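You operate a simulated robot arm through the tools that you are given. There is no shell and no other tool.

Carry out the task below with a simulated two-armed robot. There is one attempt and no reset: what you move stays moved.

TASK
Put the tops back on the blue bottle, orange tub and pink box.
Fine: hold the bottle steady with one hand while you screw its cap on. Shut the soap drawer and the yellow valve.
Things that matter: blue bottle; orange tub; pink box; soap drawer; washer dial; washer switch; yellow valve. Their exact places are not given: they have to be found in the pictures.

It is judged by the outcome, as a careful person would: the job done as asked, and still so three seconds after it is handed in. It fails if anything else is knocked over, pushed out of place, dropped, spilled or broken. Lids that push on must go on centred and level and be pressed home; caps that screw on are set level and turned clockwise until they are tight.

THE ROBOT
Two 7-joint arms with two-finger parallel grippers on one trunk, on a base that drives. Base frame: it is fixed to the floor where the robot stands at the start and does not move with it; the origin is under the middle of the robot, x ahead of it, y to its left, z up; the surface under the hand at the start is at about z = 90. Units: cm, degrees, N and s.
The left shoulder is at the start at [2, 17, 130.3], the right one opposite. With the tool pointing down near the work surface each hand reaches from about 10 to 66 cm from the robot's upright axis, wherever it stands, measured 20 degrees to its own side. Places, roughly: soap drawer [30, 20, 80]; washer dial [30, 10, 80]; washer switch [70, 10, 100]; yellow valve [70, -10, 100]. Payload 3.8 kg a hand.
Tool frame (each hand has its own): the origin (TCP) lies between the finger pads and is the grasp point; the fingertips stand 3 cm ahead of it; z points along the fingers, y is the line along which they close. Largest opening 11 cm; finger width 2, thickness 1; the body of the gripper, 4.8 by 11.2 cm, starts 5.5 cm behind the TCP.
Orientation is that of the tool frame in the base frame, as [roll, pitch, yaw] about the fixed x, y, z axes, in that order (R = Rz(yaw) Ry(pitch) Rx(roll)). With the fingers straight down and closing along the base's y, the tool's x points along the base's -x, its y along +y and its z along -z.

THE INTERFACE
- The arms move only by the tool drive_tool. It takes "left_deltas", "right_deltas" or both (then of equal length, played together; a hand with none holds still); each is a list of rows, each a list of 3 entries, a list of its own where there are three numbers: the shift along the base's x, y, z in mm, then the turn, a rotation vector about the base's x, y, z in degrees, then the finger opening in mm, from 0 to 110. In form: [[[x, y, z], [rx, ry, rz], grip], ...]. A call has 1 to 20 rows; each row is the pose to reach, as a shift and turn from the pose commanded when the call began. Each row takes 0.2 s and may step no farther than 5 cm and 8.6 degrees from the row before; otherwise, or with a gripper value out of range, the whole call is refused. A pose out of reach is approached as far as the arm can. The call stops where the force on the tool passes 40 N (or 10 N more than at its start, if that is more) or the arm is blocked; 0.2 s more then pass. Each finger travels about 7.2 cm/s and halts on what it meets, pressing with about 21 N; the grip force reading is that of the motor and also rises with nothing between the fingers. The clock runs only during rows and for 0.2 s after the last one: add rows that repeat a pose to give the fingers time. The reply holds the time, the measured pose of the TCP, the force on the tool along the base axes, the opening and the grip force, in the units named above and with some noise, with the torque about the TCP (base axes, N m) and any sound that the robot's microphone picked up.
- Cameras (640 x 400 px; columns grow to the right, rows downward): "scene" is now at [10.94, -1.88, 142.57]; the picture's right is [-0.33, -0.94, 0.00], its down [-0.71, 0.25, -0.66] and it looks along [0.62, -0.22, -0.75] (base axes); focal length 214 px, centre (320, 200). "left" rides on the left gripper at [7.3, -1.7, -10.3] in its tool frame; the picture's right is [0.23, 0.97, 0.00], its down [-0.76, 0.18, -0.62] and it looks along [-0.61, 0.14, 0.78] (tool axes); focal length 222 px, centre (320, 200). "right" rides on the right gripper at [7.2, 1.7, -10.3] in its tool frame; the picture's right is [-0.23, 0.97, 0.00], its down [-0.76, -0.18, -0.62] and it looks along [-0.61, -0.14, 0.78] (tool axes); focal length 222 px, centre (320, 200).
- get_image(camera): a new picture of that camera. No time passes.
- slide_trunk(by): slides the trunk up (or, below 0, down) by that many cm; the arms and the scene camera ride with it, the base frame stays. It gives what a move gives, with no picture.
- roll_base(legs): drives the robot by 1 to 6 legs, each [ahead, turn to the left] in cm and degrees, along the robot's own axes; the way and the turn of a leg run together, so that a leg with both is an arc; at most 150 cm and 180 degrees a leg. The arms and the cameras ride along, it lands a little off, and it stops where it bumps. It gives what a move gives.
- head_to(pan, tilt): turns the head with the scene camera to pan (to the left, within 80 degrees either way) and tilt (down, from -29 to 69), counted from straight ahead of the robot. It gives what a move gives.
- locate(camera, pixels): for up to 12 pixels [column, row] of the newest picture of that camera ("zoom" is the newest enlarged one), the place [x, y, z] in the base frame of the surface seen there, good to about 0.2 cm, but the place of the scene camera against the robot may be out by one fixed shift of up to 2.5 cm in any direction. No time passes.
- inspect(camera, box): a new picture of the part [left, top, right, bottom] of that camera's present view, enlarged. No time passes.
- close_job(): hands the job in; it is judged then, once.

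Unless the task says otherwise, let go and move clear before handing in.

The tools are called after "Emit:" as name(argument=value, ...) on one line, values as JSON. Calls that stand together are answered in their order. drive_tool: Moves the arms, as the interface text tells. Its arguments: {"type":"object","properties":{"left_deltas":{"type":"array","items":{"type":"array"}},"right_deltas":{"type":"array","items":{"type":"array"}}},"required":[]} The other tools are called the same way: slide_trunk (by) slides the trunk up or down; roll_base (legs) drives the base; head_to (pan, tilt) turns the head that bears the scene camera; get_image (camera) takes a picture; locate (camera, pixels) gives the place of the surface under pixels of a picture; inspect (camera, box) takes an enlarged picture of a part of a camera's view; close_job () hands the job in.

At the start:

```text
time_s: 0.0
left_tool_pos: [40.95, 10.47, 128.61]
left_tool_rot: [-180.0, 0.0, -179.9]
left_contact_force: [-0.7, 0.3, 0.8]
left_wrist_torque: [-0.03, -0.03, 0.05]
left_grip_width: 11.0
left_grip_force: 0.1
right_tool_pos: [43.35, -26.76, 126.26]
right_tool_rot: [179.9, -0.1, 179.9]
right_contact_force: [0.6, 0.0, -0.3]
right_wrist_torque: [0.01, -0.01, -0.01]
right_grip_width: 11.02
right_grip_force: 0.2
trunk travel left (down, up): [-40.0, 17.0]
robot x, y, heading: [0.18, 0.2, 0.4]
head pan, tilt: [-19.3, 48.5]
```

scene: 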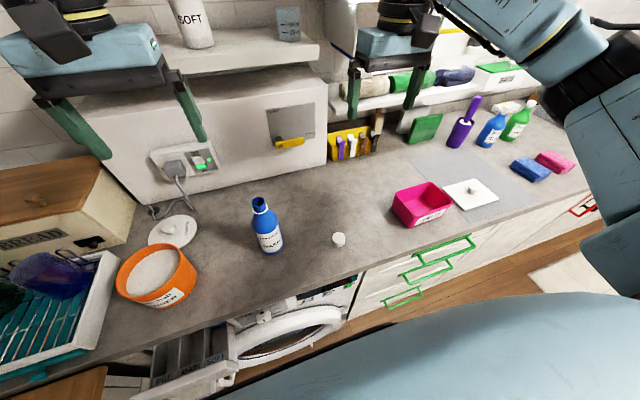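
right: 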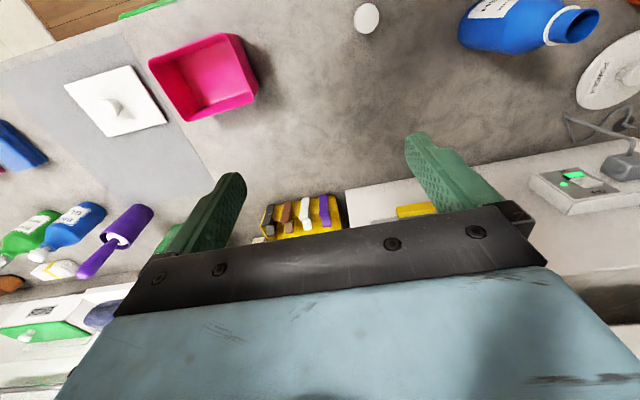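
left: 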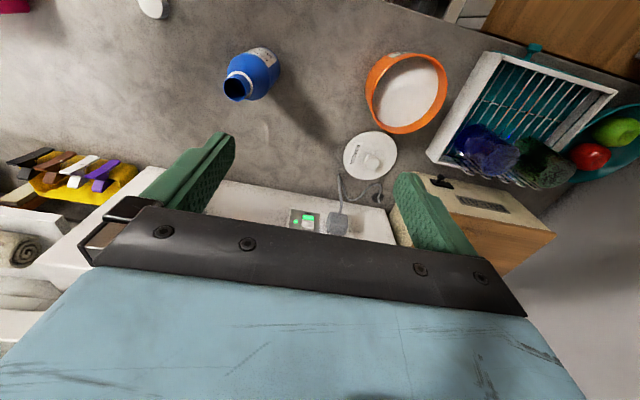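

The pictures show the blue bottle (scene ~[267,228]), a small white cap at [338,239], the orange tub at [158,275] with its round lid at [172,230], the pink box at [422,205] with its square lid at [470,193], the yellow valve at [290,143] and the open soap drawer around [200,370]. I'll look closer and locate these.

Emit:
inspect(camera="scene", box=[220, 170, 380, 270])

Emit:
locate(camera="scene", pixels=[[259, 201], [267, 228], [268, 252], [338, 236], [172, 230], [155, 270], [422, 190], [470, 192], [290, 142], [200, 370], [200, 163], [300, 230]])

Emit:
locate(camera="left", pixels=[[237, 88], [262, 62], [404, 93], [371, 157], [378, 162], [153, 5], [305, 220], [340, 222], [300, 130], [382, 75], [437, 70], [400, 130]])

Emit:
locate(camera="right", pixels=[[205, 75], [115, 105], [112, 100], [367, 18], [575, 25], [410, 210], [150, 60], [237, 35], [258, 95], [185, 120], [300, 100], [600, 80]])

```text
4.00 times, centred on (300, 220) of scene
```

zoom: 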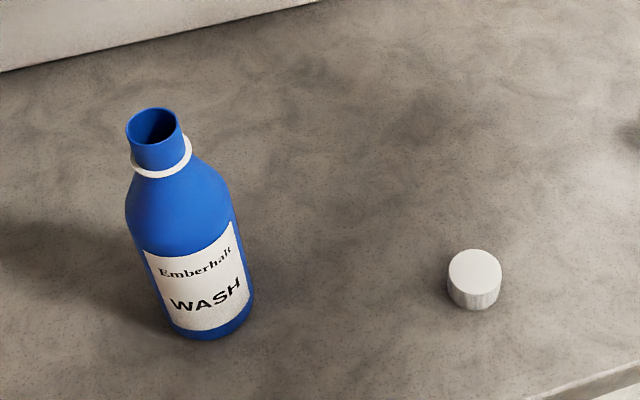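

```text
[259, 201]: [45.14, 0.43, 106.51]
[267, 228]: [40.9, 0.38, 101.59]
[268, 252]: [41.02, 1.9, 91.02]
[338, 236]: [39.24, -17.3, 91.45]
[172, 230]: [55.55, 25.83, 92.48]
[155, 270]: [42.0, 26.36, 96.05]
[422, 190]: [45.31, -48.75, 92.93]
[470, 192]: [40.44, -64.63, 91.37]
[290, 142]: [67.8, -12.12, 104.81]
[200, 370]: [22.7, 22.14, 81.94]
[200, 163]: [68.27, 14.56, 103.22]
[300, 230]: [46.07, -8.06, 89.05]
```

```text
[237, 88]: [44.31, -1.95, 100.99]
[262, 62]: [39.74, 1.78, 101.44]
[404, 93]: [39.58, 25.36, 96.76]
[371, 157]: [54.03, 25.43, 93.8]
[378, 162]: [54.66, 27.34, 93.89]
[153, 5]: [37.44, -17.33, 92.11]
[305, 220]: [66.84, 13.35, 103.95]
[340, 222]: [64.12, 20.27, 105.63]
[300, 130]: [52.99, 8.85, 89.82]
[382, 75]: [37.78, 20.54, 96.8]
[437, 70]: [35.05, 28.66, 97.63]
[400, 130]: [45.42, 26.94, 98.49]
```

```text
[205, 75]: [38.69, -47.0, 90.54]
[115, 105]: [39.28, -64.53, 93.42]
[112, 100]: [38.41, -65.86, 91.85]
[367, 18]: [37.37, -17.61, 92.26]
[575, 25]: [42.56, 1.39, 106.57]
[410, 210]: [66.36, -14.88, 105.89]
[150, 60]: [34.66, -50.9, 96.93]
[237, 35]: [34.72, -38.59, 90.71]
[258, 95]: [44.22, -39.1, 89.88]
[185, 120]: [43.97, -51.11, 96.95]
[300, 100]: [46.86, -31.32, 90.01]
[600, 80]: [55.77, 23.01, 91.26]
```

The hand cameras put the cap at about [37.4,-17.5,92] and the counter at z≈90, while the scene camera reads about 1.8 cm too far in x and 0.8 cm low. I'll look more closely at the drawer, the valve, the tub, and the box.

Emit:
inspect(camera="scene", box=[120, 280, 360, 400])

Emit:
inspect(camera="scene", box=[240, 90, 340, 170])

Emit:
inspect(camera="scene", box=[100, 200, 220, 310])

Emit:
inspect(camera="scene", box=[370, 140, 530, 250])

Emit:
inspect(camera="scene", box=[140, 130, 240, 220])

```text
2.67 times, centred on (240, 340) of scene
```

zoom: 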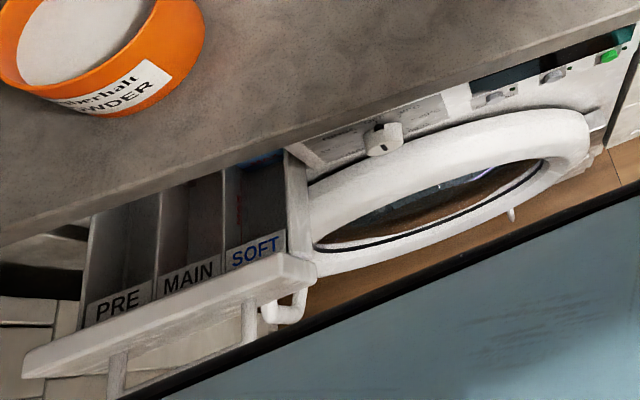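

```text
5.00 times, centred on (290, 130) of scene
```

zoom: 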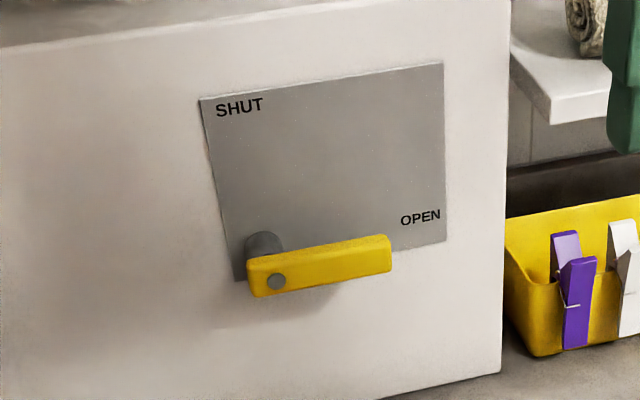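

```text
3.64 times, centred on (160, 255) of scene
```

zoom: 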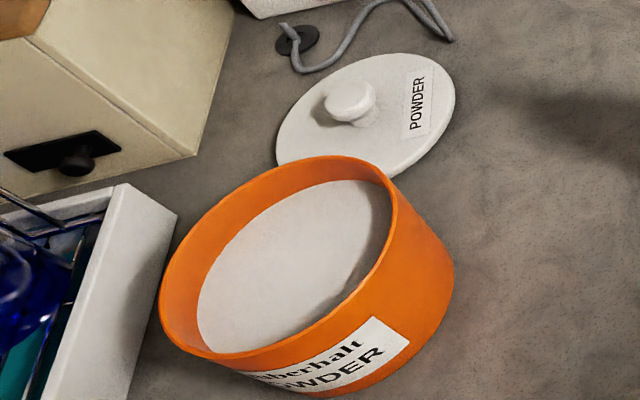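

```text
3.64 times, centred on (450, 195) of scene
```

zoom: 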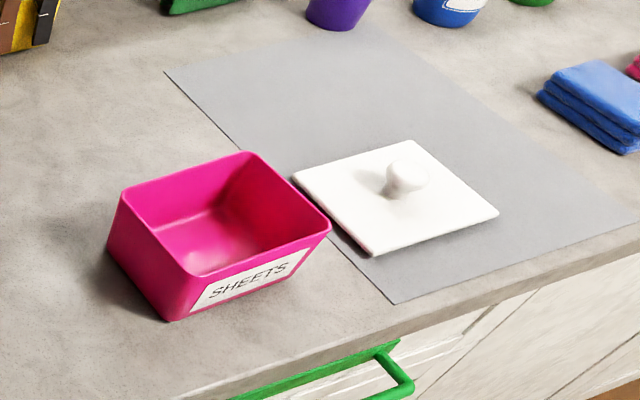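

```text
4.44 times, centred on (190, 175) of scene
```

zoom: 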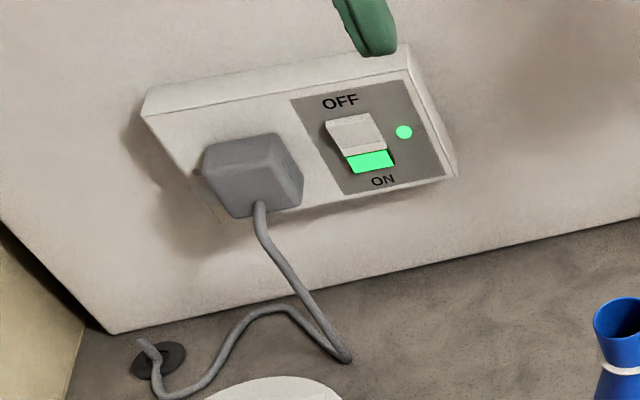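

The valve lever points right at OPEN with its pivot on the left, and the SHUT mark sits above the pivot. The soap drawer is pulled out under the counter edge. I'll turn the head to see the drawer and counter front better.

Emit:
head_to(pan=35, tilt=62)

Emit:
get_image(camera="scene")

```text
time_s: 1.2
left_tool_pos: [40.87, 10.64, 128.53]
left_tool_rot: [-180.0, 0.0, -179.9]
left_contact_force: [0.2, -0.9, 0.3]
left_wrist_torque: [0.01, -0.03, 0.03]
left_grip_width: 11.0
left_grip_force: 0.0
right_tool_pos: [43.43, -26.74, 126.17]
right_tool_rot: [-180.0, 0.0, -180.0]
right_contact_force: [-0.8, -0.1, -0.8]
right_wrist_torque: [0.04, 0.02, 0.0]
right_grip_width: 11.02
right_grip_force: 0.1
trunk travel left (down, up): [-40.0, 17.0]
robot x, y, heading: [0.02, -0.09, -0.0]
head pan, tilt: [35.0, 62.0]
```

```text
taken
```

scene: 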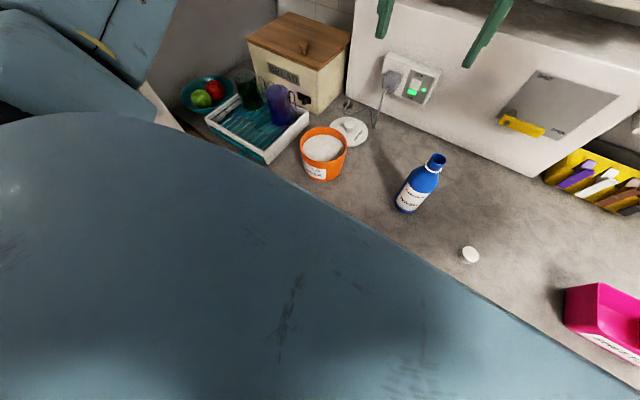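

The robot's own body blocks the drawer from here, so I'll point the head back and use the hand cameras for accurate places. First I'll zoom on the left camera's view of the bottle, tub and lid, and the right camera's view of the cap.

Emit:
head_to(pan=0, tilt=55)

Emit:
get_image(camera="scene")

Emit:
inspect(camera="left", box=[200, 20, 480, 200])

```text
time_s: 2.2
left_tool_pos: [40.83, 10.56, 128.62]
left_tool_rot: [179.9, 0.0, -179.9]
left_contact_force: [-0.5, 1.3, -0.8]
left_wrist_torque: [-0.01, 0.04, 0.02]
left_grip_width: 10.98
left_grip_force: 0.0
right_tool_pos: [43.5, -26.92, 126.11]
right_tool_rot: [-180.0, 0.0, 180.0]
right_contact_force: [0.8, -0.3, -0.5]
right_wrist_torque: [0.03, 0.02, -0.03]
right_grip_width: 11.01
right_grip_force: 0.0
trunk travel left (down, up): [-40.0, 17.0]
robot x, y, heading: [0.11, 0.07, 0.1]
head pan, tilt: [0.0, 55.0]
```

```text
taken
```

scene: 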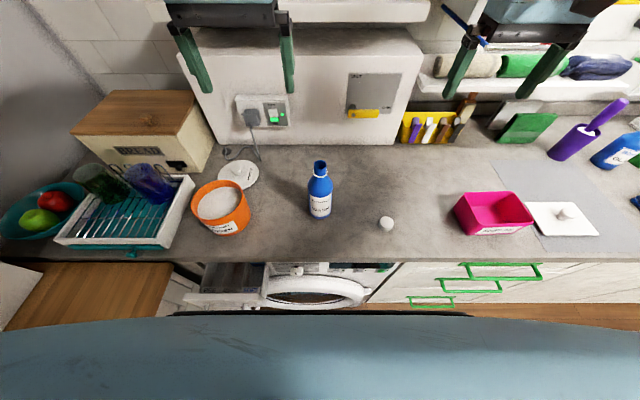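

```text
2.22 times, centred on (340, 110) of left
```

zoom: 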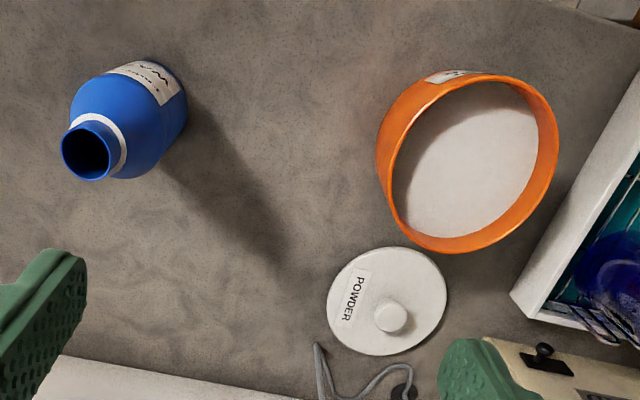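

The zoomed left view shows the bottle mouth at [85,152], the tub rim around [470,160] and the lid knob at [391,316]. I'll locate points around each rim.

Emit:
locate(camera="zoom", pixels=[[62, 150], [108, 152], [85, 130], [85, 177], [391, 316], [328, 310], [446, 300], [385, 355], [385, 248], [393, 165], [555, 145], [455, 250]])

Emit:
locate(camera="left", pixels=[[410, 54], [446, 85], [368, 95], [425, 131], [239, 72], [250, 55], [278, 68], [262, 50], [240, 100], [275, 90]])

```text
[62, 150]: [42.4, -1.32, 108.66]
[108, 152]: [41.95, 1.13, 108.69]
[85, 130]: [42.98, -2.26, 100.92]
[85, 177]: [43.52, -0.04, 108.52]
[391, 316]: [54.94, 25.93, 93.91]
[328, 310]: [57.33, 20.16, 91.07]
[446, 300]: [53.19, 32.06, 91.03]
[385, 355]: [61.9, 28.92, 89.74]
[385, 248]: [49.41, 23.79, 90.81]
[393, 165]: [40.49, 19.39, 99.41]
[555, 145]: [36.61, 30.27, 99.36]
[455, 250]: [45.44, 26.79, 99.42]
```

```text
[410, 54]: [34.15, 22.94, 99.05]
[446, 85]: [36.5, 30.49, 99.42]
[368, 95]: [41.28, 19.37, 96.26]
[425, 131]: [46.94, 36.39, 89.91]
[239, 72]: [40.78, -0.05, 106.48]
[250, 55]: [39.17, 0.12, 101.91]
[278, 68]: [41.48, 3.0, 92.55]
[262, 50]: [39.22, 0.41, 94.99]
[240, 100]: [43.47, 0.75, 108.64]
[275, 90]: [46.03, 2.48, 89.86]
```

The bottle mouth is near [42.2,-0.1,108.7], the tub rim centre near [39.7,25.1,99.4] with radius about 6, and the lid's knob near [54.9,25.9,94]. I'll check the bread bin, plug and cable near the lid before reaching in.

Emit:
locate(camera="left", pixels=[[398, 180], [420, 176], [450, 183], [478, 216], [340, 185], [375, 190], [338, 225], [430, 155], [360, 165], [500, 215]])

Emit:
locate(camera="scene", pixels=[[175, 185], [213, 135], [190, 175], [170, 115], [237, 173], [255, 118], [363, 113], [350, 113], [376, 113], [386, 222], [215, 290], [290, 270]])

```text
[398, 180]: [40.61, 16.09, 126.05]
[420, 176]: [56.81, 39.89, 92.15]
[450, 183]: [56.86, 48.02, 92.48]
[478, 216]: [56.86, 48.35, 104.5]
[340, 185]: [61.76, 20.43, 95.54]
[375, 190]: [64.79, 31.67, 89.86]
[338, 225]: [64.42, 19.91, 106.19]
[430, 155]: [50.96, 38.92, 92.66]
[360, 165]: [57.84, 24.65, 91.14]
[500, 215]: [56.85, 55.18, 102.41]
```

```text
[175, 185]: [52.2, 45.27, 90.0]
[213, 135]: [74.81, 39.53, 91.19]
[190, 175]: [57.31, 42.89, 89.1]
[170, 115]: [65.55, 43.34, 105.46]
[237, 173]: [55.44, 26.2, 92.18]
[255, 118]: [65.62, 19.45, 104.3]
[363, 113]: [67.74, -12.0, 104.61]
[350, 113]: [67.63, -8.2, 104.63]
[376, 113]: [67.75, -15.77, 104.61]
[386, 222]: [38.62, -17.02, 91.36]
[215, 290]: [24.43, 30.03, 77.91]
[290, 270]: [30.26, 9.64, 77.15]
```

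The bread bin starts at y≈39 and the plug at x≈62, so a top-down grasp of the lid's knob has room. I'll move the left hand over the lid and look again.

Emit:
drive_tool(left_deltas=[[[23, 26, -28], [0, 0, 0], 80], [[47, 52, -56], [0, 0, 0], 80], [[70, 78, -84], [0, 0, 0], 80], [[94, 103, -112], [0, 0, 0], 80], [[118, 129, -140], [0, 0, 0], 80], [[141, 155, -168], [0, 0, 0], 80], [[141, 155, -168], [0, 0, 0], 80]])

Emit:
get_image(camera="left")

Emit:
get_image(camera="scene")

```text
time_s: 3.8
left_tool_pos: [55.14, 25.99, 111.7]
left_tool_rot: [179.9, 0.0, 179.9]
left_contact_force: [-0.5, -0.6, -0.8]
left_wrist_torque: [0.0, -0.03, -0.03]
left_grip_width: 8.01
left_grip_force: 0.0
right_tool_pos: [43.43, -26.73, 126.16]
right_tool_rot: [-179.9, 0.0, -179.9]
right_contact_force: [-0.4, -0.1, -0.5]
right_wrist_torque: [-0.02, 0.01, 0.05]
right_grip_width: 11.01
right_grip_force: 0.1
trunk travel left (down, up): [-40.0, 17.0]
robot x, y, heading: [0.02, 0.27, -0.1]
head pan, tilt: [0.0, 55.0]
```

```text
taken
```

left: 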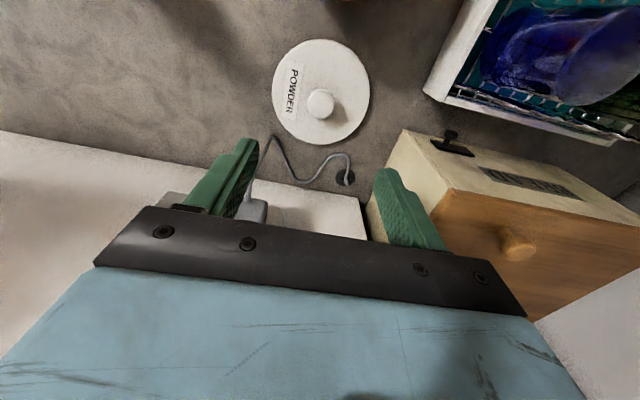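

```text
taken
```

scene: 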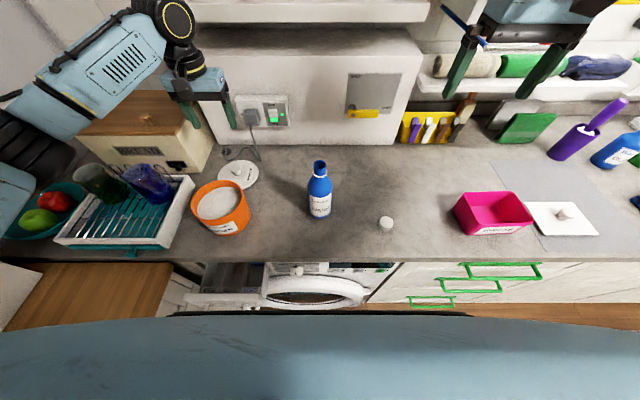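

The knob now appears at left [320,102] and the lid rim around it. I'll locate them precisely.

Emit:
inspect(camera="left", box=[250, 20, 410, 160])

Emit:
locate(camera="left", pixels=[[320, 102], [308, 102], [333, 102], [320, 92], [320, 114], [274, 92], [369, 92], [320, 40], [320, 143], [345, 95], [290, 130], [350, 125]])

```text
2.86 times, centred on (330, 90) of left
```

zoom: 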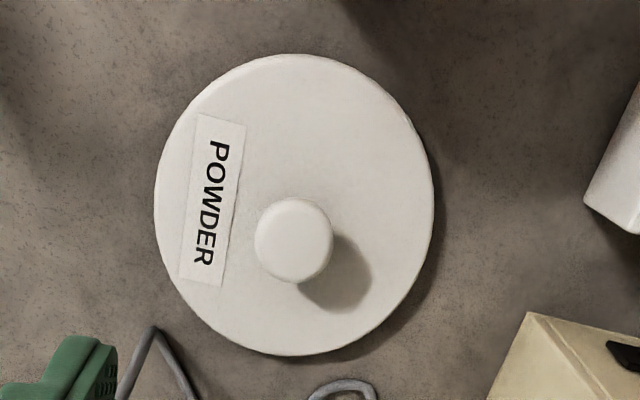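

```text
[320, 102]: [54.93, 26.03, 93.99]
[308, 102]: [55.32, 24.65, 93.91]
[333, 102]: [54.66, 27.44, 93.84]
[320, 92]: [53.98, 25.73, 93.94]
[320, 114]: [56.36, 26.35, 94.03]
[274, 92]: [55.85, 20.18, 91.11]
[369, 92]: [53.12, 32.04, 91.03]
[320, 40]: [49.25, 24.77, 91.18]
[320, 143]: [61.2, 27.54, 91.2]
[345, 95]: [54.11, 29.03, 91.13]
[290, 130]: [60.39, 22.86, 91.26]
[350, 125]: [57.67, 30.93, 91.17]
```

The knob is centred at about [55.1,26.05] with its top at z 93.95, and the lid plate is at z 91.1. I'll lower the left hand so the fingertips stop just above the plate, then close.

Emit:
drive_tool(left_deltas=[[[0, 0, -45], [0, 0, 0], 60], [[0, 0, -90], [0, 0, 0], 60], [[0, 0, -130], [0, 0, 0], 60], [[0, 0, -160], [0, 0, 0], 60], [[0, 0, -173], [0, 0, 0], 60], [[0, 0, -173], [0, 0, 0], 60]])

Emit:
get_image(camera="left")

```text
time_s: 5.2
left_tool_pos: [54.81, 26.14, 94.32]
left_tool_rot: [-180.0, 0.1, -179.9]
left_contact_force: [-0.4, -0.1, -0.6]
left_wrist_torque: [0.01, -0.02, -0.02]
left_grip_width: 6.0
left_grip_force: 0.1
right_tool_pos: [43.35, -26.77, 126.17]
right_tool_rot: [-180.0, 0.0, -180.0]
right_contact_force: [-0.6, -0.9, 0.7]
right_wrist_torque: [0.06, 0.02, 0.02]
right_grip_width: 11.01
right_grip_force: 0.0
trunk travel left (down, up): [-40.0, 17.0]
robot x, y, heading: [-0.37, -0.0, 0.2]
head pan, tilt: [0.0, 55.0]
```

```text
taken
```

left: 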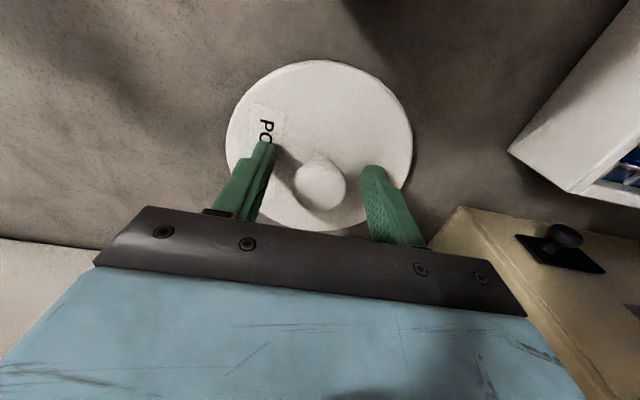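

The fingers straddle the knob at left [320,183]. I'll close on it.

Emit:
drive_tool(left_deltas=[[[0, 0, 0], [0, 0, 0], 20], [[0, 0, 0], [0, 0, 0], 15], [[0, 0, 0], [0, 0, 0], 15], [[0, 0, 0], [0, 0, 0], 15]])

Emit:
get_image(camera="left")

```text
time_s: 6.2
left_tool_pos: [54.91, 26.13, 94.4]
left_tool_rot: [180.0, 0.0, -179.9]
left_contact_force: [0.1, 1.2, 0.3]
left_wrist_torque: [-0.02, 0.0, -0.02]
left_grip_width: 3.25
left_grip_force: 21.5
right_tool_pos: [43.23, -26.77, 126.21]
right_tool_rot: [-180.0, 0.0, -180.0]
right_contact_force: [-0.4, -1.3, 0.2]
right_wrist_torque: [-0.02, -0.02, -0.05]
right_grip_width: 11.03
right_grip_force: 0.0
trunk travel left (down, up): [-40.0, 17.0]
robot x, y, heading: [-0.19, -0.11, -0.1]
head pan, tilt: [0.0, 55.0]
```

```text
taken
```

left: 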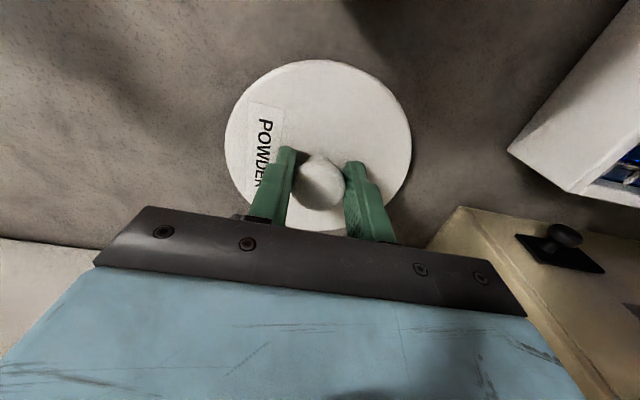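

The grip holds at 3.25 cm on the knob with 21 N. I'll lift it straight up and check.

Emit:
drive_tool(left_deltas=[[[0, 0, 20], [0, 0, 0], 15], [[0, 0, 50], [0, 0, 0], 15], [[0, 0, 80], [0, 0, 0], 15], [[0, 0, 110], [0, 0, 0], 15], [[0, 0, 140], [0, 0, 0], 15], [[0, 0, 140], [0, 0, 0], 15]])

Emit:
get_image(camera="left")

Emit:
get_image(camera="scene")

```text
time_s: 7.6
left_tool_pos: [54.96, 26.06, 108.57]
left_tool_rot: [-180.0, -0.1, -179.9]
left_contact_force: [-0.5, 0.8, -1.1]
left_wrist_torque: [0.02, -0.02, -0.01]
left_grip_width: 1.5
left_grip_force: 0.0
right_tool_pos: [43.49, -26.8, 126.17]
right_tool_rot: [180.0, -0.1, 179.9]
right_contact_force: [0.0, 0.4, -1.0]
right_wrist_torque: [0.01, -0.04, -0.01]
right_grip_width: 11.02
right_grip_force: 0.1
trunk travel left (down, up): [-40.0, 17.0]
robot x, y, heading: [-0.12, -0.07, 0.0]
head pan, tilt: [0.0, 55.0]
```

```text
taken
```

left: 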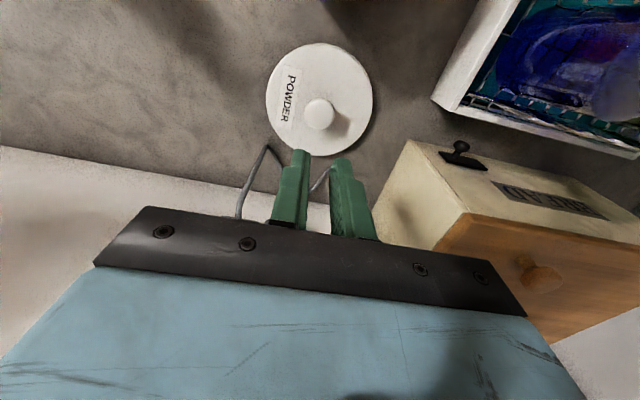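

```text
taken
```

scene: 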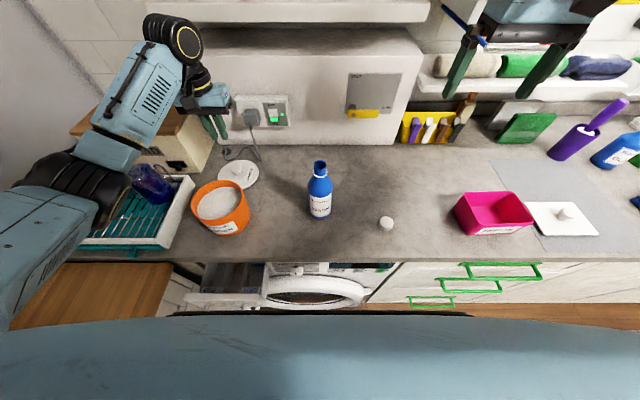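

The fingers closed empty to 1.5 cm, so the knob slipped out and the lid stayed on the counter. I'll look closely at the knob's shape and at the lid's place now.

Emit:
inspect(camera="scene", box=[207, 150, 267, 195])

Emit:
inspect(camera="left", box=[250, 30, 390, 170])

Emit:
locate(camera="left", pixels=[[320, 114], [306, 114], [334, 114], [320, 100], [320, 128], [268, 100], [373, 97], [320, 44], [320, 155], [322, 106]])

```text
8.89 times, centred on (237, 172) of scene
```

zoom: 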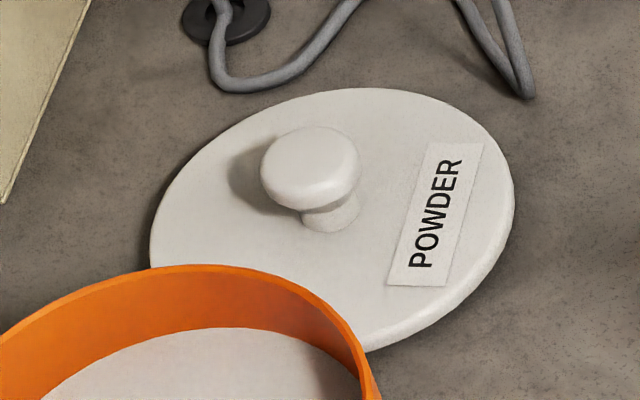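

```text
2.86 times, centred on (320, 100) of left
```

zoom: 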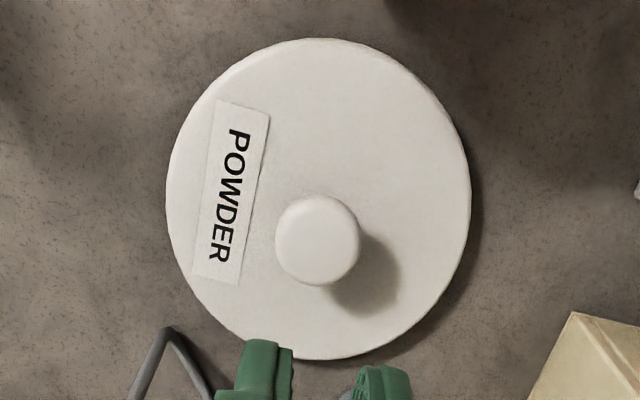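

```text
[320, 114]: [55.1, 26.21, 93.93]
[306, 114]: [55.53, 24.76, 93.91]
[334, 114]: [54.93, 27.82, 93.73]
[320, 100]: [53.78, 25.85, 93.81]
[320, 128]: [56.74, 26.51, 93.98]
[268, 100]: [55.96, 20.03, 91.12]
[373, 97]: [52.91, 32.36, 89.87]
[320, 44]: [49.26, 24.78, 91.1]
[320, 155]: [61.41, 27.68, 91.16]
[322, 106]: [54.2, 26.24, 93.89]
```

The knob is a mushroom head about 3.2 cm across, centred near [55.2,26.2], so I'll regrasp a few mm farther forward, squeeze fully, and lift slowly with checks.

Emit:
drive_tool(left_deltas=[[[2, 1, -40], [0, 0, 0], 60], [[2, 1, -80], [0, 0, 0], 60], [[2, 1, -115], [0, 0, 0], 60], [[2, 1, -135], [0, 0, 0], 60], [[2, 1, -142], [0, 0, 0], 60], [[2, 1, -142], [0, 0, 0], 60], [[2, 1, -142], [0, 0, 0], 30], [[2, 1, -142], [0, 0, 0], 10], [[2, 1, -142], [0, 0, 0], 0], [[2, 1, -142], [0, 0, 0], 0], [[2, 1, -142], [0, 0, 0], 0]])

Emit:
inspect(camera="left", box=[220, 50, 420, 250])

Emit:
inspect(camera="scene", box=[190, 100, 290, 200])

```text
time_s: 10.0
left_tool_pos: [55.19, 26.15, 94.24]
left_tool_rot: [180.0, 0.1, -179.9]
left_contact_force: [2.0, -0.4, 5.9]
left_wrist_torque: [-0.03, -0.07, 0.04]
left_grip_width: 3.23
left_grip_force: 21.4
right_tool_pos: [43.43, -26.79, 126.07]
right_tool_rot: [179.9, 0.0, 179.9]
right_contact_force: [-0.3, 0.7, 0.3]
right_wrist_torque: [-0.01, 0.02, 0.0]
right_grip_width: 10.97
right_grip_force: 0.1
trunk travel left (down, up): [-40.0, 17.0]
robot x, y, heading: [-0.32, 0.22, 0.1]
head pan, tilt: [0.0, 55.0]
```

```text
2.00 times, centred on (320, 150) of left
```

zoom: 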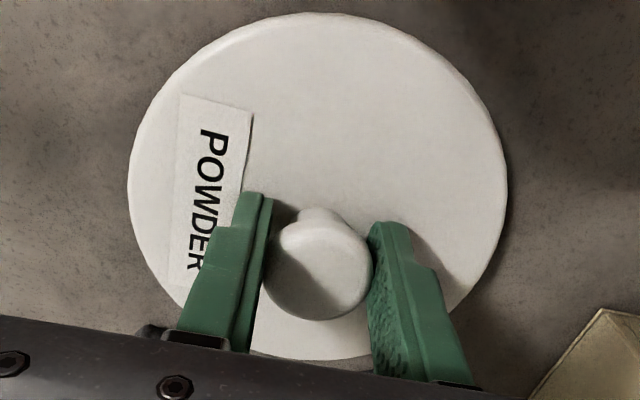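

```text
4.00 times, centred on (240, 150) of scene
```

zoom: 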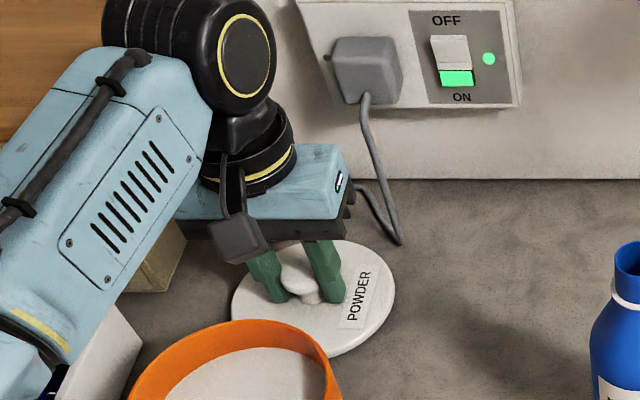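

The fingertips now just touch the lid plate (6 N up) and the grip is on the head at 3.23 cm. I'll lift slowly by 2 cm and check.

Emit:
drive_tool(left_deltas=[[[0, 0, 2], [0, 0, 0], 0], [[0, 0, 5], [0, 0, 0], 0], [[0, 0, 8], [0, 0, 0], 0], [[0, 0, 12], [0, 0, 0], 0], [[0, 0, 16], [0, 0, 0], 0], [[0, 0, 20], [0, 0, 0], 0]])

Emit:
get_image(camera="left")

```text
time_s: 11.4
left_tool_pos: [55.08, 26.14, 96.36]
left_tool_rot: [-180.0, 0.1, -180.0]
left_contact_force: [-0.4, 0.0, -0.6]
left_wrist_torque: [0.0, 0.01, -0.01]
left_grip_width: 3.23
left_grip_force: 21.3
right_tool_pos: [43.48, -26.82, 126.05]
right_tool_rot: [179.9, 0.0, 180.0]
right_contact_force: [0.3, -0.3, 0.0]
right_wrist_torque: [-0.03, -0.03, 0.0]
right_grip_width: 10.99
right_grip_force: 0.0
trunk travel left (down, up): [-40.0, 17.0]
robot x, y, heading: [-0.11, 0.09, 0.1]
head pan, tilt: [0.0, 55.0]
```

```text
taken
```

left: 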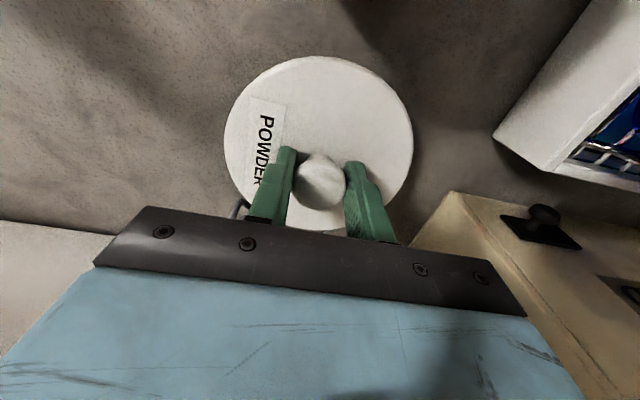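

The lid is now in the hand: the grip stayed at 3.23 cm while the background shifted. I'll raise it slowly above tub rim height.

Emit:
drive_tool(left_deltas=[[[0, 0, 5], [0, 0, 0], 0], [[0, 0, 12], [0, 0, 0], 0], [[0, 0, 22], [0, 0, 0], 0], [[0, 0, 32], [0, 0, 0], 0], [[0, 0, 42], [0, 0, 0], 0], [[0, 0, 52], [0, 0, 0], 0], [[0, 0, 62], [0, 0, 0], 0], [[0, 0, 72], [0, 0, 0], 0], [[0, 0, 82], [0, 0, 0], 0], [[0, 0, 92], [0, 0, 0], 0], [[0, 0, 102], [0, 0, 0], 0], [[0, 0, 112], [0, 0, 0], 0], [[0, 0, 119], [0, 0, 0], 0], [[0, 0, 122], [0, 0, 0], 0]])

Emit:
get_image(camera="left")

Emit:
inspect(camera="scene", box=[170, 60, 350, 240])

```text
time_s: 14.4
left_tool_pos: [55.24, 26.12, 108.45]
left_tool_rot: [180.0, 0.0, 180.0]
left_contact_force: [1.1, 0.2, -0.8]
left_wrist_torque: [0.0, -0.01, -0.02]
left_grip_width: 3.23
left_grip_force: 21.3
right_tool_pos: [43.47, -26.79, 126.26]
right_tool_rot: [179.9, 0.0, -180.0]
right_contact_force: [0.3, -0.7, -0.1]
right_wrist_torque: [0.0, 0.06, 0.01]
right_grip_width: 11.01
right_grip_force: 0.1
trunk travel left (down, up): [-40.0, 17.0]
robot x, y, heading: [0.18, 0.37, 0.2]
head pan, tilt: [0.0, 55.0]
```

```text
taken
```

left: 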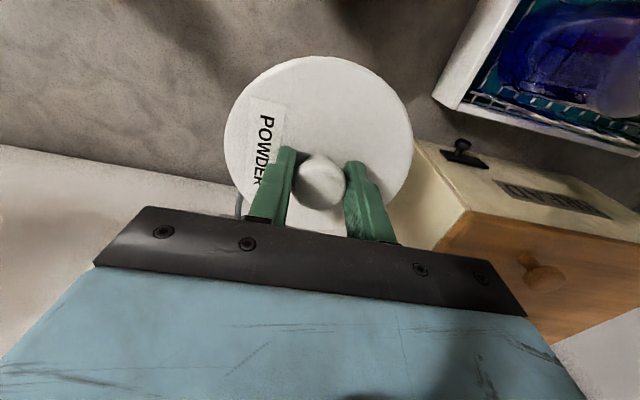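

```text
2.22 times, centred on (260, 150) of scene
```

zoom: 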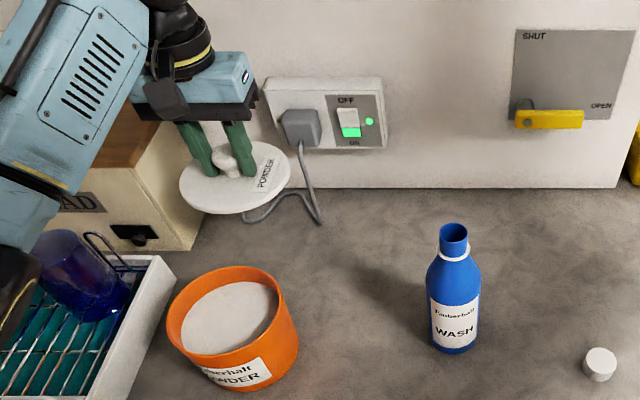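

The lid hangs level in the grip. I'll locate the tub rim in this zoom to cross-check its centre with the earlier left-camera readings.

Emit:
locate(camera="zoom", pixels=[[169, 325], [277, 300], [182, 290], [215, 270], [250, 272], [268, 330], [235, 351], [200, 352], [438, 238], [467, 232], [452, 225], [600, 358]])

```text
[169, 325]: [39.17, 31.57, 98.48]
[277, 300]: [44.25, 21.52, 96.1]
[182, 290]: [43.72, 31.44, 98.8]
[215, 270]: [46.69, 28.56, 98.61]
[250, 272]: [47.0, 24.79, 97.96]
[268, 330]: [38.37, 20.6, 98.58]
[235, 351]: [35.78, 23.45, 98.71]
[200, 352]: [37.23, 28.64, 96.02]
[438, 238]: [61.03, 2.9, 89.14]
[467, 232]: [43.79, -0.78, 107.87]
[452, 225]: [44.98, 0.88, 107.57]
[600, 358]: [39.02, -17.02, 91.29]
```

Both cameras agree on a rim radius of 6.0 cm; the left camera's centre is about [39.65,25.2] and the scene camera's offset is about (1.6,0.7,-0.85). I'll check where the lid's centre sits relative to the TCP.

Emit:
locate(camera="left", pixels=[[228, 135], [250, 85], [315, 60], [370, 75], [408, 130], [400, 165], [320, 185], [235, 160], [405, 110]])

```text
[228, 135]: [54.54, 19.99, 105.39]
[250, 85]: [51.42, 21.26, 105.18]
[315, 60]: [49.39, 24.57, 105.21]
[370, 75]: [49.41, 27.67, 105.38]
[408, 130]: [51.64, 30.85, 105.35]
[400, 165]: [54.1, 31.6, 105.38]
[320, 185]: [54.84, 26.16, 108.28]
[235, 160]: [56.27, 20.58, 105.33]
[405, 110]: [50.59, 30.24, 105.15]
```

The lid's centre is within about 1.5 mm of the TCP, so I'll carry it slowly to put the TCP over [39.75,25.3], staying high.

Emit:
drive_tool(left_deltas=[[[-5, 0, 0], [0, 0, 0], 0], [[-15, -1, 0], [0, 0, 0], 0], [[-30, -2, 0], [0, 0, 0], 0], [[-45, -2, 0], [0, 0, 0], 0], [[-60, -3, 0], [0, 0, 0], 0], [[-75, -4, 0], [0, 0, 0], 0], [[-90, -5, 0], [0, 0, 0], 0], [[-105, -6, 0], [0, 0, 0], 0], [[-120, -6, 0], [0, 0, 0], 0], [[-135, -7, 0], [0, 0, 0], 0], [[-147, -8, 0], [0, 0, 0], 0], [[-154, -8, 0], [0, 0, 0], 0], [[-154, -8, 0], [0, 0, 0], 0]])

Emit:
get_image(camera="left")

Emit:
inspect(camera="scene", box=[140, 100, 300, 260])

```text
time_s: 17.2
left_tool_pos: [39.77, 25.33, 108.61]
left_tool_rot: [180.0, 0.0, 180.0]
left_contact_force: [-0.2, -0.5, -0.6]
left_wrist_torque: [-0.02, 0.01, 0.01]
left_grip_width: 3.2
left_grip_force: 21.1
right_tool_pos: [43.35, -26.7, 126.18]
right_tool_rot: [179.9, 0.0, 180.0]
right_contact_force: [-1.0, -0.7, -0.9]
right_wrist_torque: [-0.01, 0.06, 0.01]
right_grip_width: 10.98
right_grip_force: 0.0
trunk travel left (down, up): [-40.0, 17.0]
robot x, y, heading: [0.2, -0.16, 0.3]
head pan, tilt: [0.0, 55.0]
```

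```text
taken
```

left: 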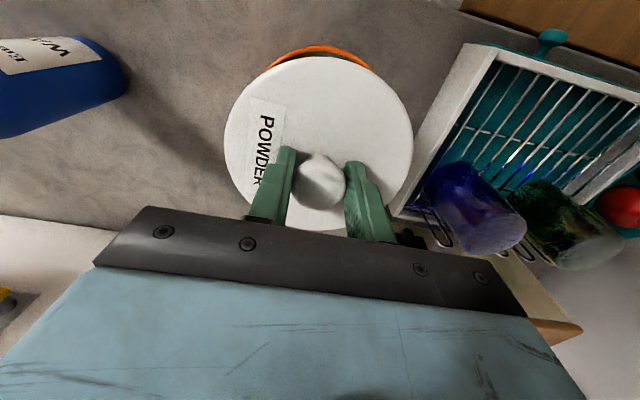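

```text
2.50 times, centred on (220, 180) of scene
```

zoom: 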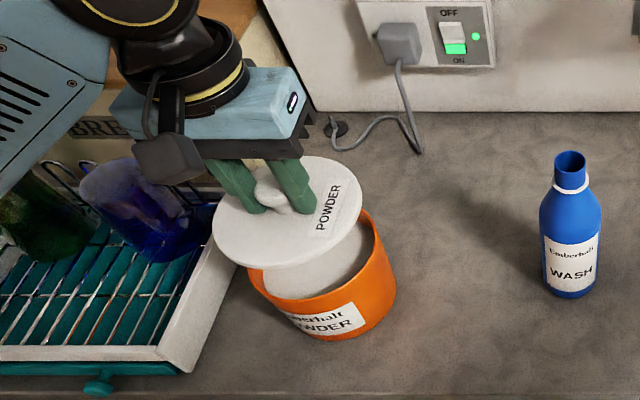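

The lid is over the tub, which peeks out symmetrically behind it at left [318,50]. I'll check the glasses' height and distance to the gripper before lowering.

Emit:
locate(camera="left", pixels=[[430, 190], [455, 200], [500, 230], [520, 235], [440, 240], [318, 50], [290, 58], [350, 58], [560, 220], [405, 210]])

Emit:
locate(camera="zoom", pixels=[[214, 230], [362, 195], [250, 272], [376, 240], [372, 215], [290, 300], [80, 190], [140, 165], [213, 240], [361, 205], [290, 267], [330, 245]])

```text
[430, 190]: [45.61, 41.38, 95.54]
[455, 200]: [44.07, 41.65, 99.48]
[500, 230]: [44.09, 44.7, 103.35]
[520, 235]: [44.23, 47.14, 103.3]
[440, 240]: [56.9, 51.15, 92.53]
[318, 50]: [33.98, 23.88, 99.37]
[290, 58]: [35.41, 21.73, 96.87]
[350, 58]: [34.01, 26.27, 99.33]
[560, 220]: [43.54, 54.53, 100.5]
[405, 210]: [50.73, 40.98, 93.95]
```

```text
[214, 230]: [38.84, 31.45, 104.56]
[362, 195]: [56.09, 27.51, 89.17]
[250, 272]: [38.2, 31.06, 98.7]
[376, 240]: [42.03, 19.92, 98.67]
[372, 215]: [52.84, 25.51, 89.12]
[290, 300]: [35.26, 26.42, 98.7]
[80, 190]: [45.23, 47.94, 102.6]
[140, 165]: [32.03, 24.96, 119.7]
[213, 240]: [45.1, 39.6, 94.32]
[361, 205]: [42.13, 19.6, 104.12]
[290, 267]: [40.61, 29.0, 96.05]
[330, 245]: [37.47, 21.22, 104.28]
```

The glasses stand beyond y≈41, so they are clear. I'll take a tighter zoom to compare the lid's edge with the tub rim before lowering.

Emit:
inspect(camera="scene", box=[180, 155, 310, 245])

```text
4.44 times, centred on (245, 200) of scene
```

zoom: 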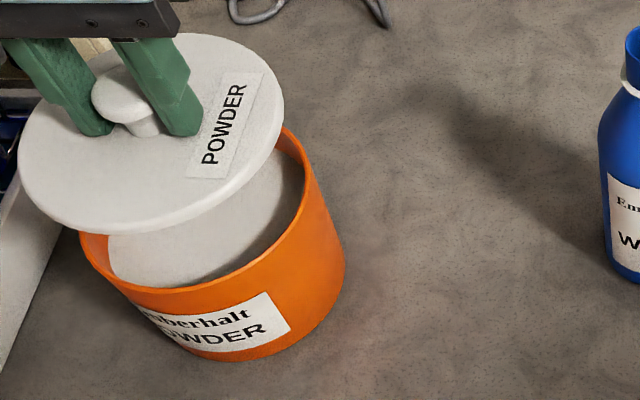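

Emit:
locate(camera="zoom", pixels=[[28, 185], [60, 218], [110, 230], [160, 225], [210, 205], [250, 173], [275, 135], [280, 95], [255, 60], [215, 40], [125, 108], [130, 95]])

Emit:
locate(camera="zoom", pixels=[[84, 240], [105, 270], [140, 287], [180, 290], [225, 280], [265, 252], [295, 215], [309, 175], [300, 148]])

```text
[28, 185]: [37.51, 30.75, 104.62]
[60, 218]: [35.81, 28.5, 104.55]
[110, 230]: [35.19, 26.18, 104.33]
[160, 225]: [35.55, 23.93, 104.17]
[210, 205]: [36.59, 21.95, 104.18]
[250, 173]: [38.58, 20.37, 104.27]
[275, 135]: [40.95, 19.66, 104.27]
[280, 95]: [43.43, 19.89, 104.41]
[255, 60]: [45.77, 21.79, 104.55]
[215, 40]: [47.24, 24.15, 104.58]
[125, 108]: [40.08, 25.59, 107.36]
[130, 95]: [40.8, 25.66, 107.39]
```

```text
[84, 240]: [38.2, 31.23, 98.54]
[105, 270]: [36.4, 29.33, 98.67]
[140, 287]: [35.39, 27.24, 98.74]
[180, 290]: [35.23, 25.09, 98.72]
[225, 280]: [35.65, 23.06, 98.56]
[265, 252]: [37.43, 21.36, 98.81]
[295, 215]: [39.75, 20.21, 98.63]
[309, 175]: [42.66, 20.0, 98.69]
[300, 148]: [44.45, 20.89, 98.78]
```

The lid's centre is about 1.5 mm ahead of and 1.8 mm right of the tub's centre, so I'll shift the hand by (-1,+2) mm and lower to just above the rim.

Emit:
drive_tool(left_deltas=[[[-1, 2, -3], [0, 0, 0], 0], [[-1, 2, -10], [0, 0, 0], 0], [[-1, 2, -18], [0, 0, 0], 0], [[-1, 2, -26], [0, 0, 0], 0], [[-1, 2, -34], [0, 0, 0], 0], [[-1, 2, -39], [0, 0, 0], 0], [[-1, 2, -41], [0, 0, 0], 0]])

Emit:
inspect(camera="scene", box=[180, 155, 310, 245])

```text
time_s: 18.8
left_tool_pos: [39.64, 25.55, 104.33]
left_tool_rot: [-180.0, 0.0, -180.0]
left_contact_force: [-0.4, -0.3, -0.2]
left_wrist_torque: [0.03, 0.0, 0.01]
left_grip_width: 3.23
left_grip_force: 20.5
right_tool_pos: [43.4, -26.8, 126.26]
right_tool_rot: [-180.0, -0.1, 180.0]
right_contact_force: [0.4, 0.0, -0.3]
right_wrist_torque: [0.0, 0.01, 0.0]
right_grip_width: 10.99
right_grip_force: 0.0
trunk travel left (down, up): [-40.0, 17.0]
robot x, y, heading: [-0.39, -0.56, 0.0]
head pan, tilt: [0.0, 55.0]
```

```text
4.44 times, centred on (245, 200) of scene
```

zoom: 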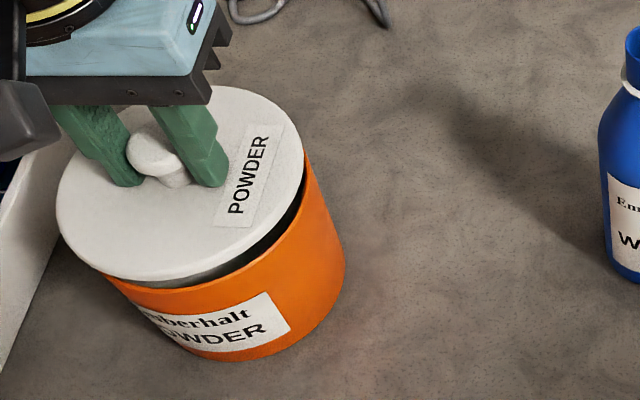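

The lid hovers just over the rim and looks centred. I'll lower in small steps and watch the force.

Emit:
drive_tool(left_deltas=[[[0, 0, -2], [0, 0, 0], 0], [[0, 0, -4], [0, 0, 0], 0], [[0, 0, -6], [0, 0, 0], 0], [[0, 0, -8], [0, 0, 0], 0]])

Emit:
inspect(camera="scene", box=[180, 155, 310, 245])

```text
time_s: 19.8
left_tool_pos: [39.71, 25.49, 103.66]
left_tool_rot: [-180.0, 0.0, -179.9]
left_contact_force: [-1.0, -1.2, 2.4]
left_wrist_torque: [0.04, -0.02, 0.01]
left_grip_width: 3.21
left_grip_force: 21.1
right_tool_pos: [43.46, -26.75, 126.31]
right_tool_rot: [-180.0, 0.0, 180.0]
right_contact_force: [0.4, 0.6, -0.5]
right_wrist_torque: [0.02, 0.01, 0.02]
right_grip_width: 10.99
right_grip_force: 0.1
trunk travel left (down, up): [-40.0, 17.0]
robot x, y, heading: [-0.1, 0.31, 0.1]
head pan, tilt: [0.0, 55.0]
```

```text
4.44 times, centred on (245, 200) of scene
```

zoom: 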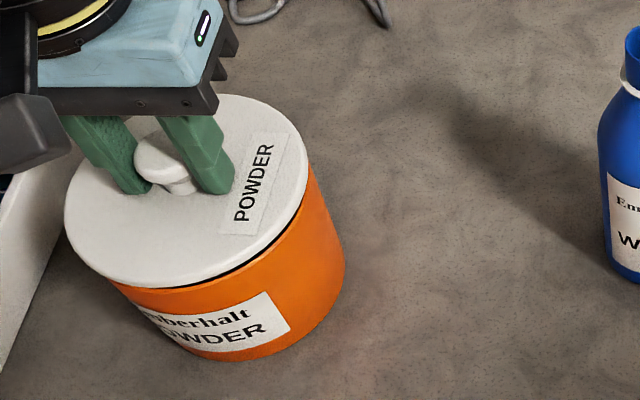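

Contact is starting (2.4 N) with the lid centred, so I'll press down in small steps until it seats or the force rises.

Emit:
drive_tool(left_deltas=[[[0, 0, -2], [0, 0, 0], 0], [[0, 0, -4], [0, 0, 0], 0], [[0, 0, -6], [0, 0, 0], 0], [[0, 0, -8], [0, 0, 0], 0], [[0, 0, -10], [0, 0, 0], 0], [[0, 0, -12], [0, 0, 0], 0]])

Emit:
inspect(camera="scene", box=[180, 155, 310, 245])

```text
time_s: 21.0
left_tool_pos: [39.7, 25.47, 103.18]
left_tool_rot: [-179.8, 0.6, -179.9]
left_contact_force: [-7.8, -2.2, 15.1]
left_wrist_torque: [0.25, 0.32, 0.12]
left_grip_width: 3.23
left_grip_force: 21.5
right_tool_pos: [43.4, -26.77, 126.07]
right_tool_rot: [179.9, 0.1, -180.0]
right_contact_force: [0.9, -0.6, 0.3]
right_wrist_torque: [-0.01, 0.03, -0.01]
right_grip_width: 11.02
right_grip_force: 0.1
trunk travel left (down, up): [-40.0, 17.0]
robot x, y, heading: [-0.15, 0.01, -0.4]
head pan, tilt: [0.0, 55.0]
stopped in row 5 (left hand): the force on the tool passed its limit at 43 N (the readings are from after the stop); the commanded pose is now the measured one
```

```text
4.44 times, centred on (245, 200) of scene
```

zoom: 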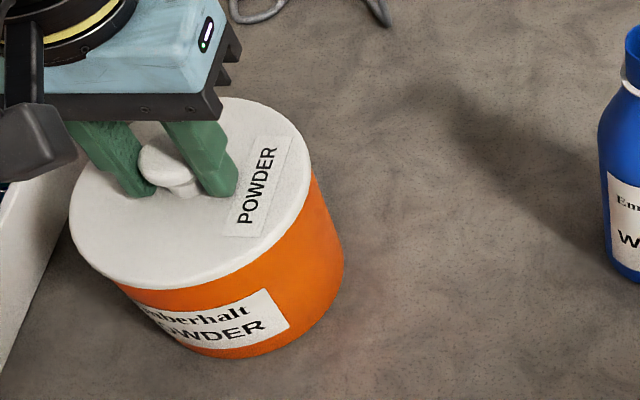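

The gap has closed and the push peaked at 43 N at z 103.2, so the lid looks seated. I'll let go of the knob, rise clear, and check it's level.

Emit:
drive_tool(left_deltas=[[[0, 0, 0], [0, 0, 0], 25], [[0, 0, 0], [0, 0, 0], 60], [[0, 0, 0], [0, 0, 0], 60], [[0, 0, 0], [0, 0, 0], 60], [[0, 0, 15], [0, 0, 0], 60], [[0, 0, 45], [0, 0, 0], 60], [[0, 0, 80], [0, 0, 0], 60]])

Emit:
inspect(camera="scene", box=[180, 155, 310, 245])

Emit:
get_image(camera="left")

```text
time_s: 22.6
left_tool_pos: [39.83, 25.6, 111.05]
left_tool_rot: [179.9, 0.4, -179.9]
left_contact_force: [0.0, 0.2, -0.5]
left_wrist_torque: [-0.03, 0.01, 0.05]
left_grip_width: 5.99
left_grip_force: 0.1
right_tool_pos: [43.42, -26.65, 126.19]
right_tool_rot: [180.0, 0.0, 180.0]
right_contact_force: [-0.3, -1.2, 0.6]
right_wrist_torque: [0.02, 0.01, 0.0]
right_grip_width: 11.03
right_grip_force: 0.1
trunk travel left (down, up): [-40.0, 17.0]
robot x, y, heading: [0.2, 0.13, -0.1]
head pan, tilt: [0.0, 55.0]
heard: snap
```

```text
4.44 times, centred on (245, 200) of scene
```

zoom: 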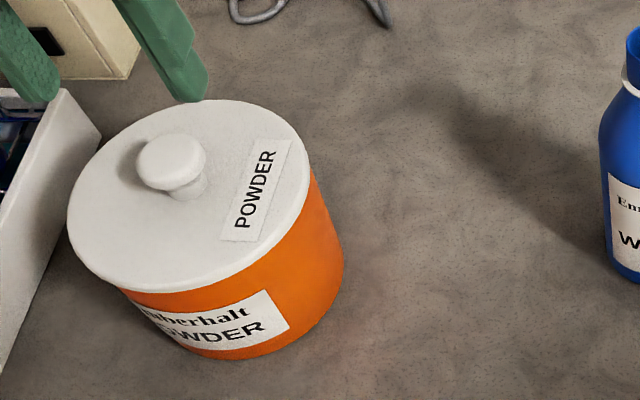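

```text
taken
```

left: 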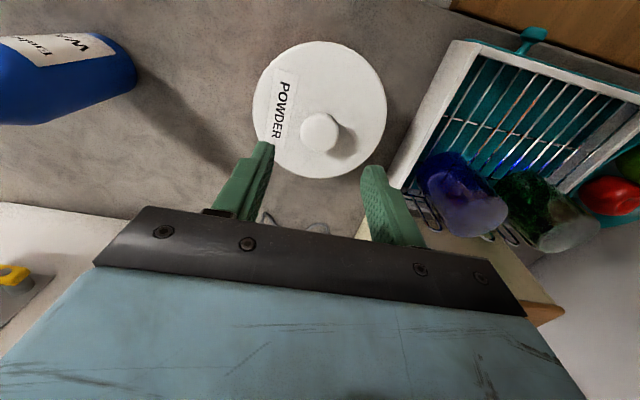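

A "snap" was heard, and the lid now sits on the tub. I'll measure its plate height around the edge to check that it's level and fully home.

Emit:
locate(camera="left", pixels=[[265, 85], [300, 55], [340, 55], [375, 85], [378, 125], [345, 165], [310, 170], [265, 125], [320, 132], [320, 95]])

Emit:
locate(camera="zoom", pixels=[[80, 240], [150, 282], [220, 270], [290, 215], [290, 150], [230, 110], [120, 130], [75, 190], [225, 180], [170, 160], [120, 220], [200, 230]])

```text
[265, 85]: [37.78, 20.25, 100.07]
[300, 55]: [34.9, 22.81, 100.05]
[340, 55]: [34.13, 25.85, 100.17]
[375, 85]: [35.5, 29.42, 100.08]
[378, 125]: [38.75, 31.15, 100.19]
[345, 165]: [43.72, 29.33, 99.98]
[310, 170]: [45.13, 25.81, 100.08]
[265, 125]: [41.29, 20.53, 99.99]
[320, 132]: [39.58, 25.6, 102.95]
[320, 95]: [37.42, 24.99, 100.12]
```

```text
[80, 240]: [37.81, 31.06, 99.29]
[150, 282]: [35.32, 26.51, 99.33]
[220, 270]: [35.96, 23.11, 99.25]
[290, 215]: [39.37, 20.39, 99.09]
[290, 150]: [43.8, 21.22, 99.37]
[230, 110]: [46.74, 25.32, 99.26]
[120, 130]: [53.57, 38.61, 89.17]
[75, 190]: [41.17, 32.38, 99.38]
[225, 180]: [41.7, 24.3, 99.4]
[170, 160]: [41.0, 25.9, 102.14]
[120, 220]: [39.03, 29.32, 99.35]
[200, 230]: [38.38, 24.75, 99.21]
```

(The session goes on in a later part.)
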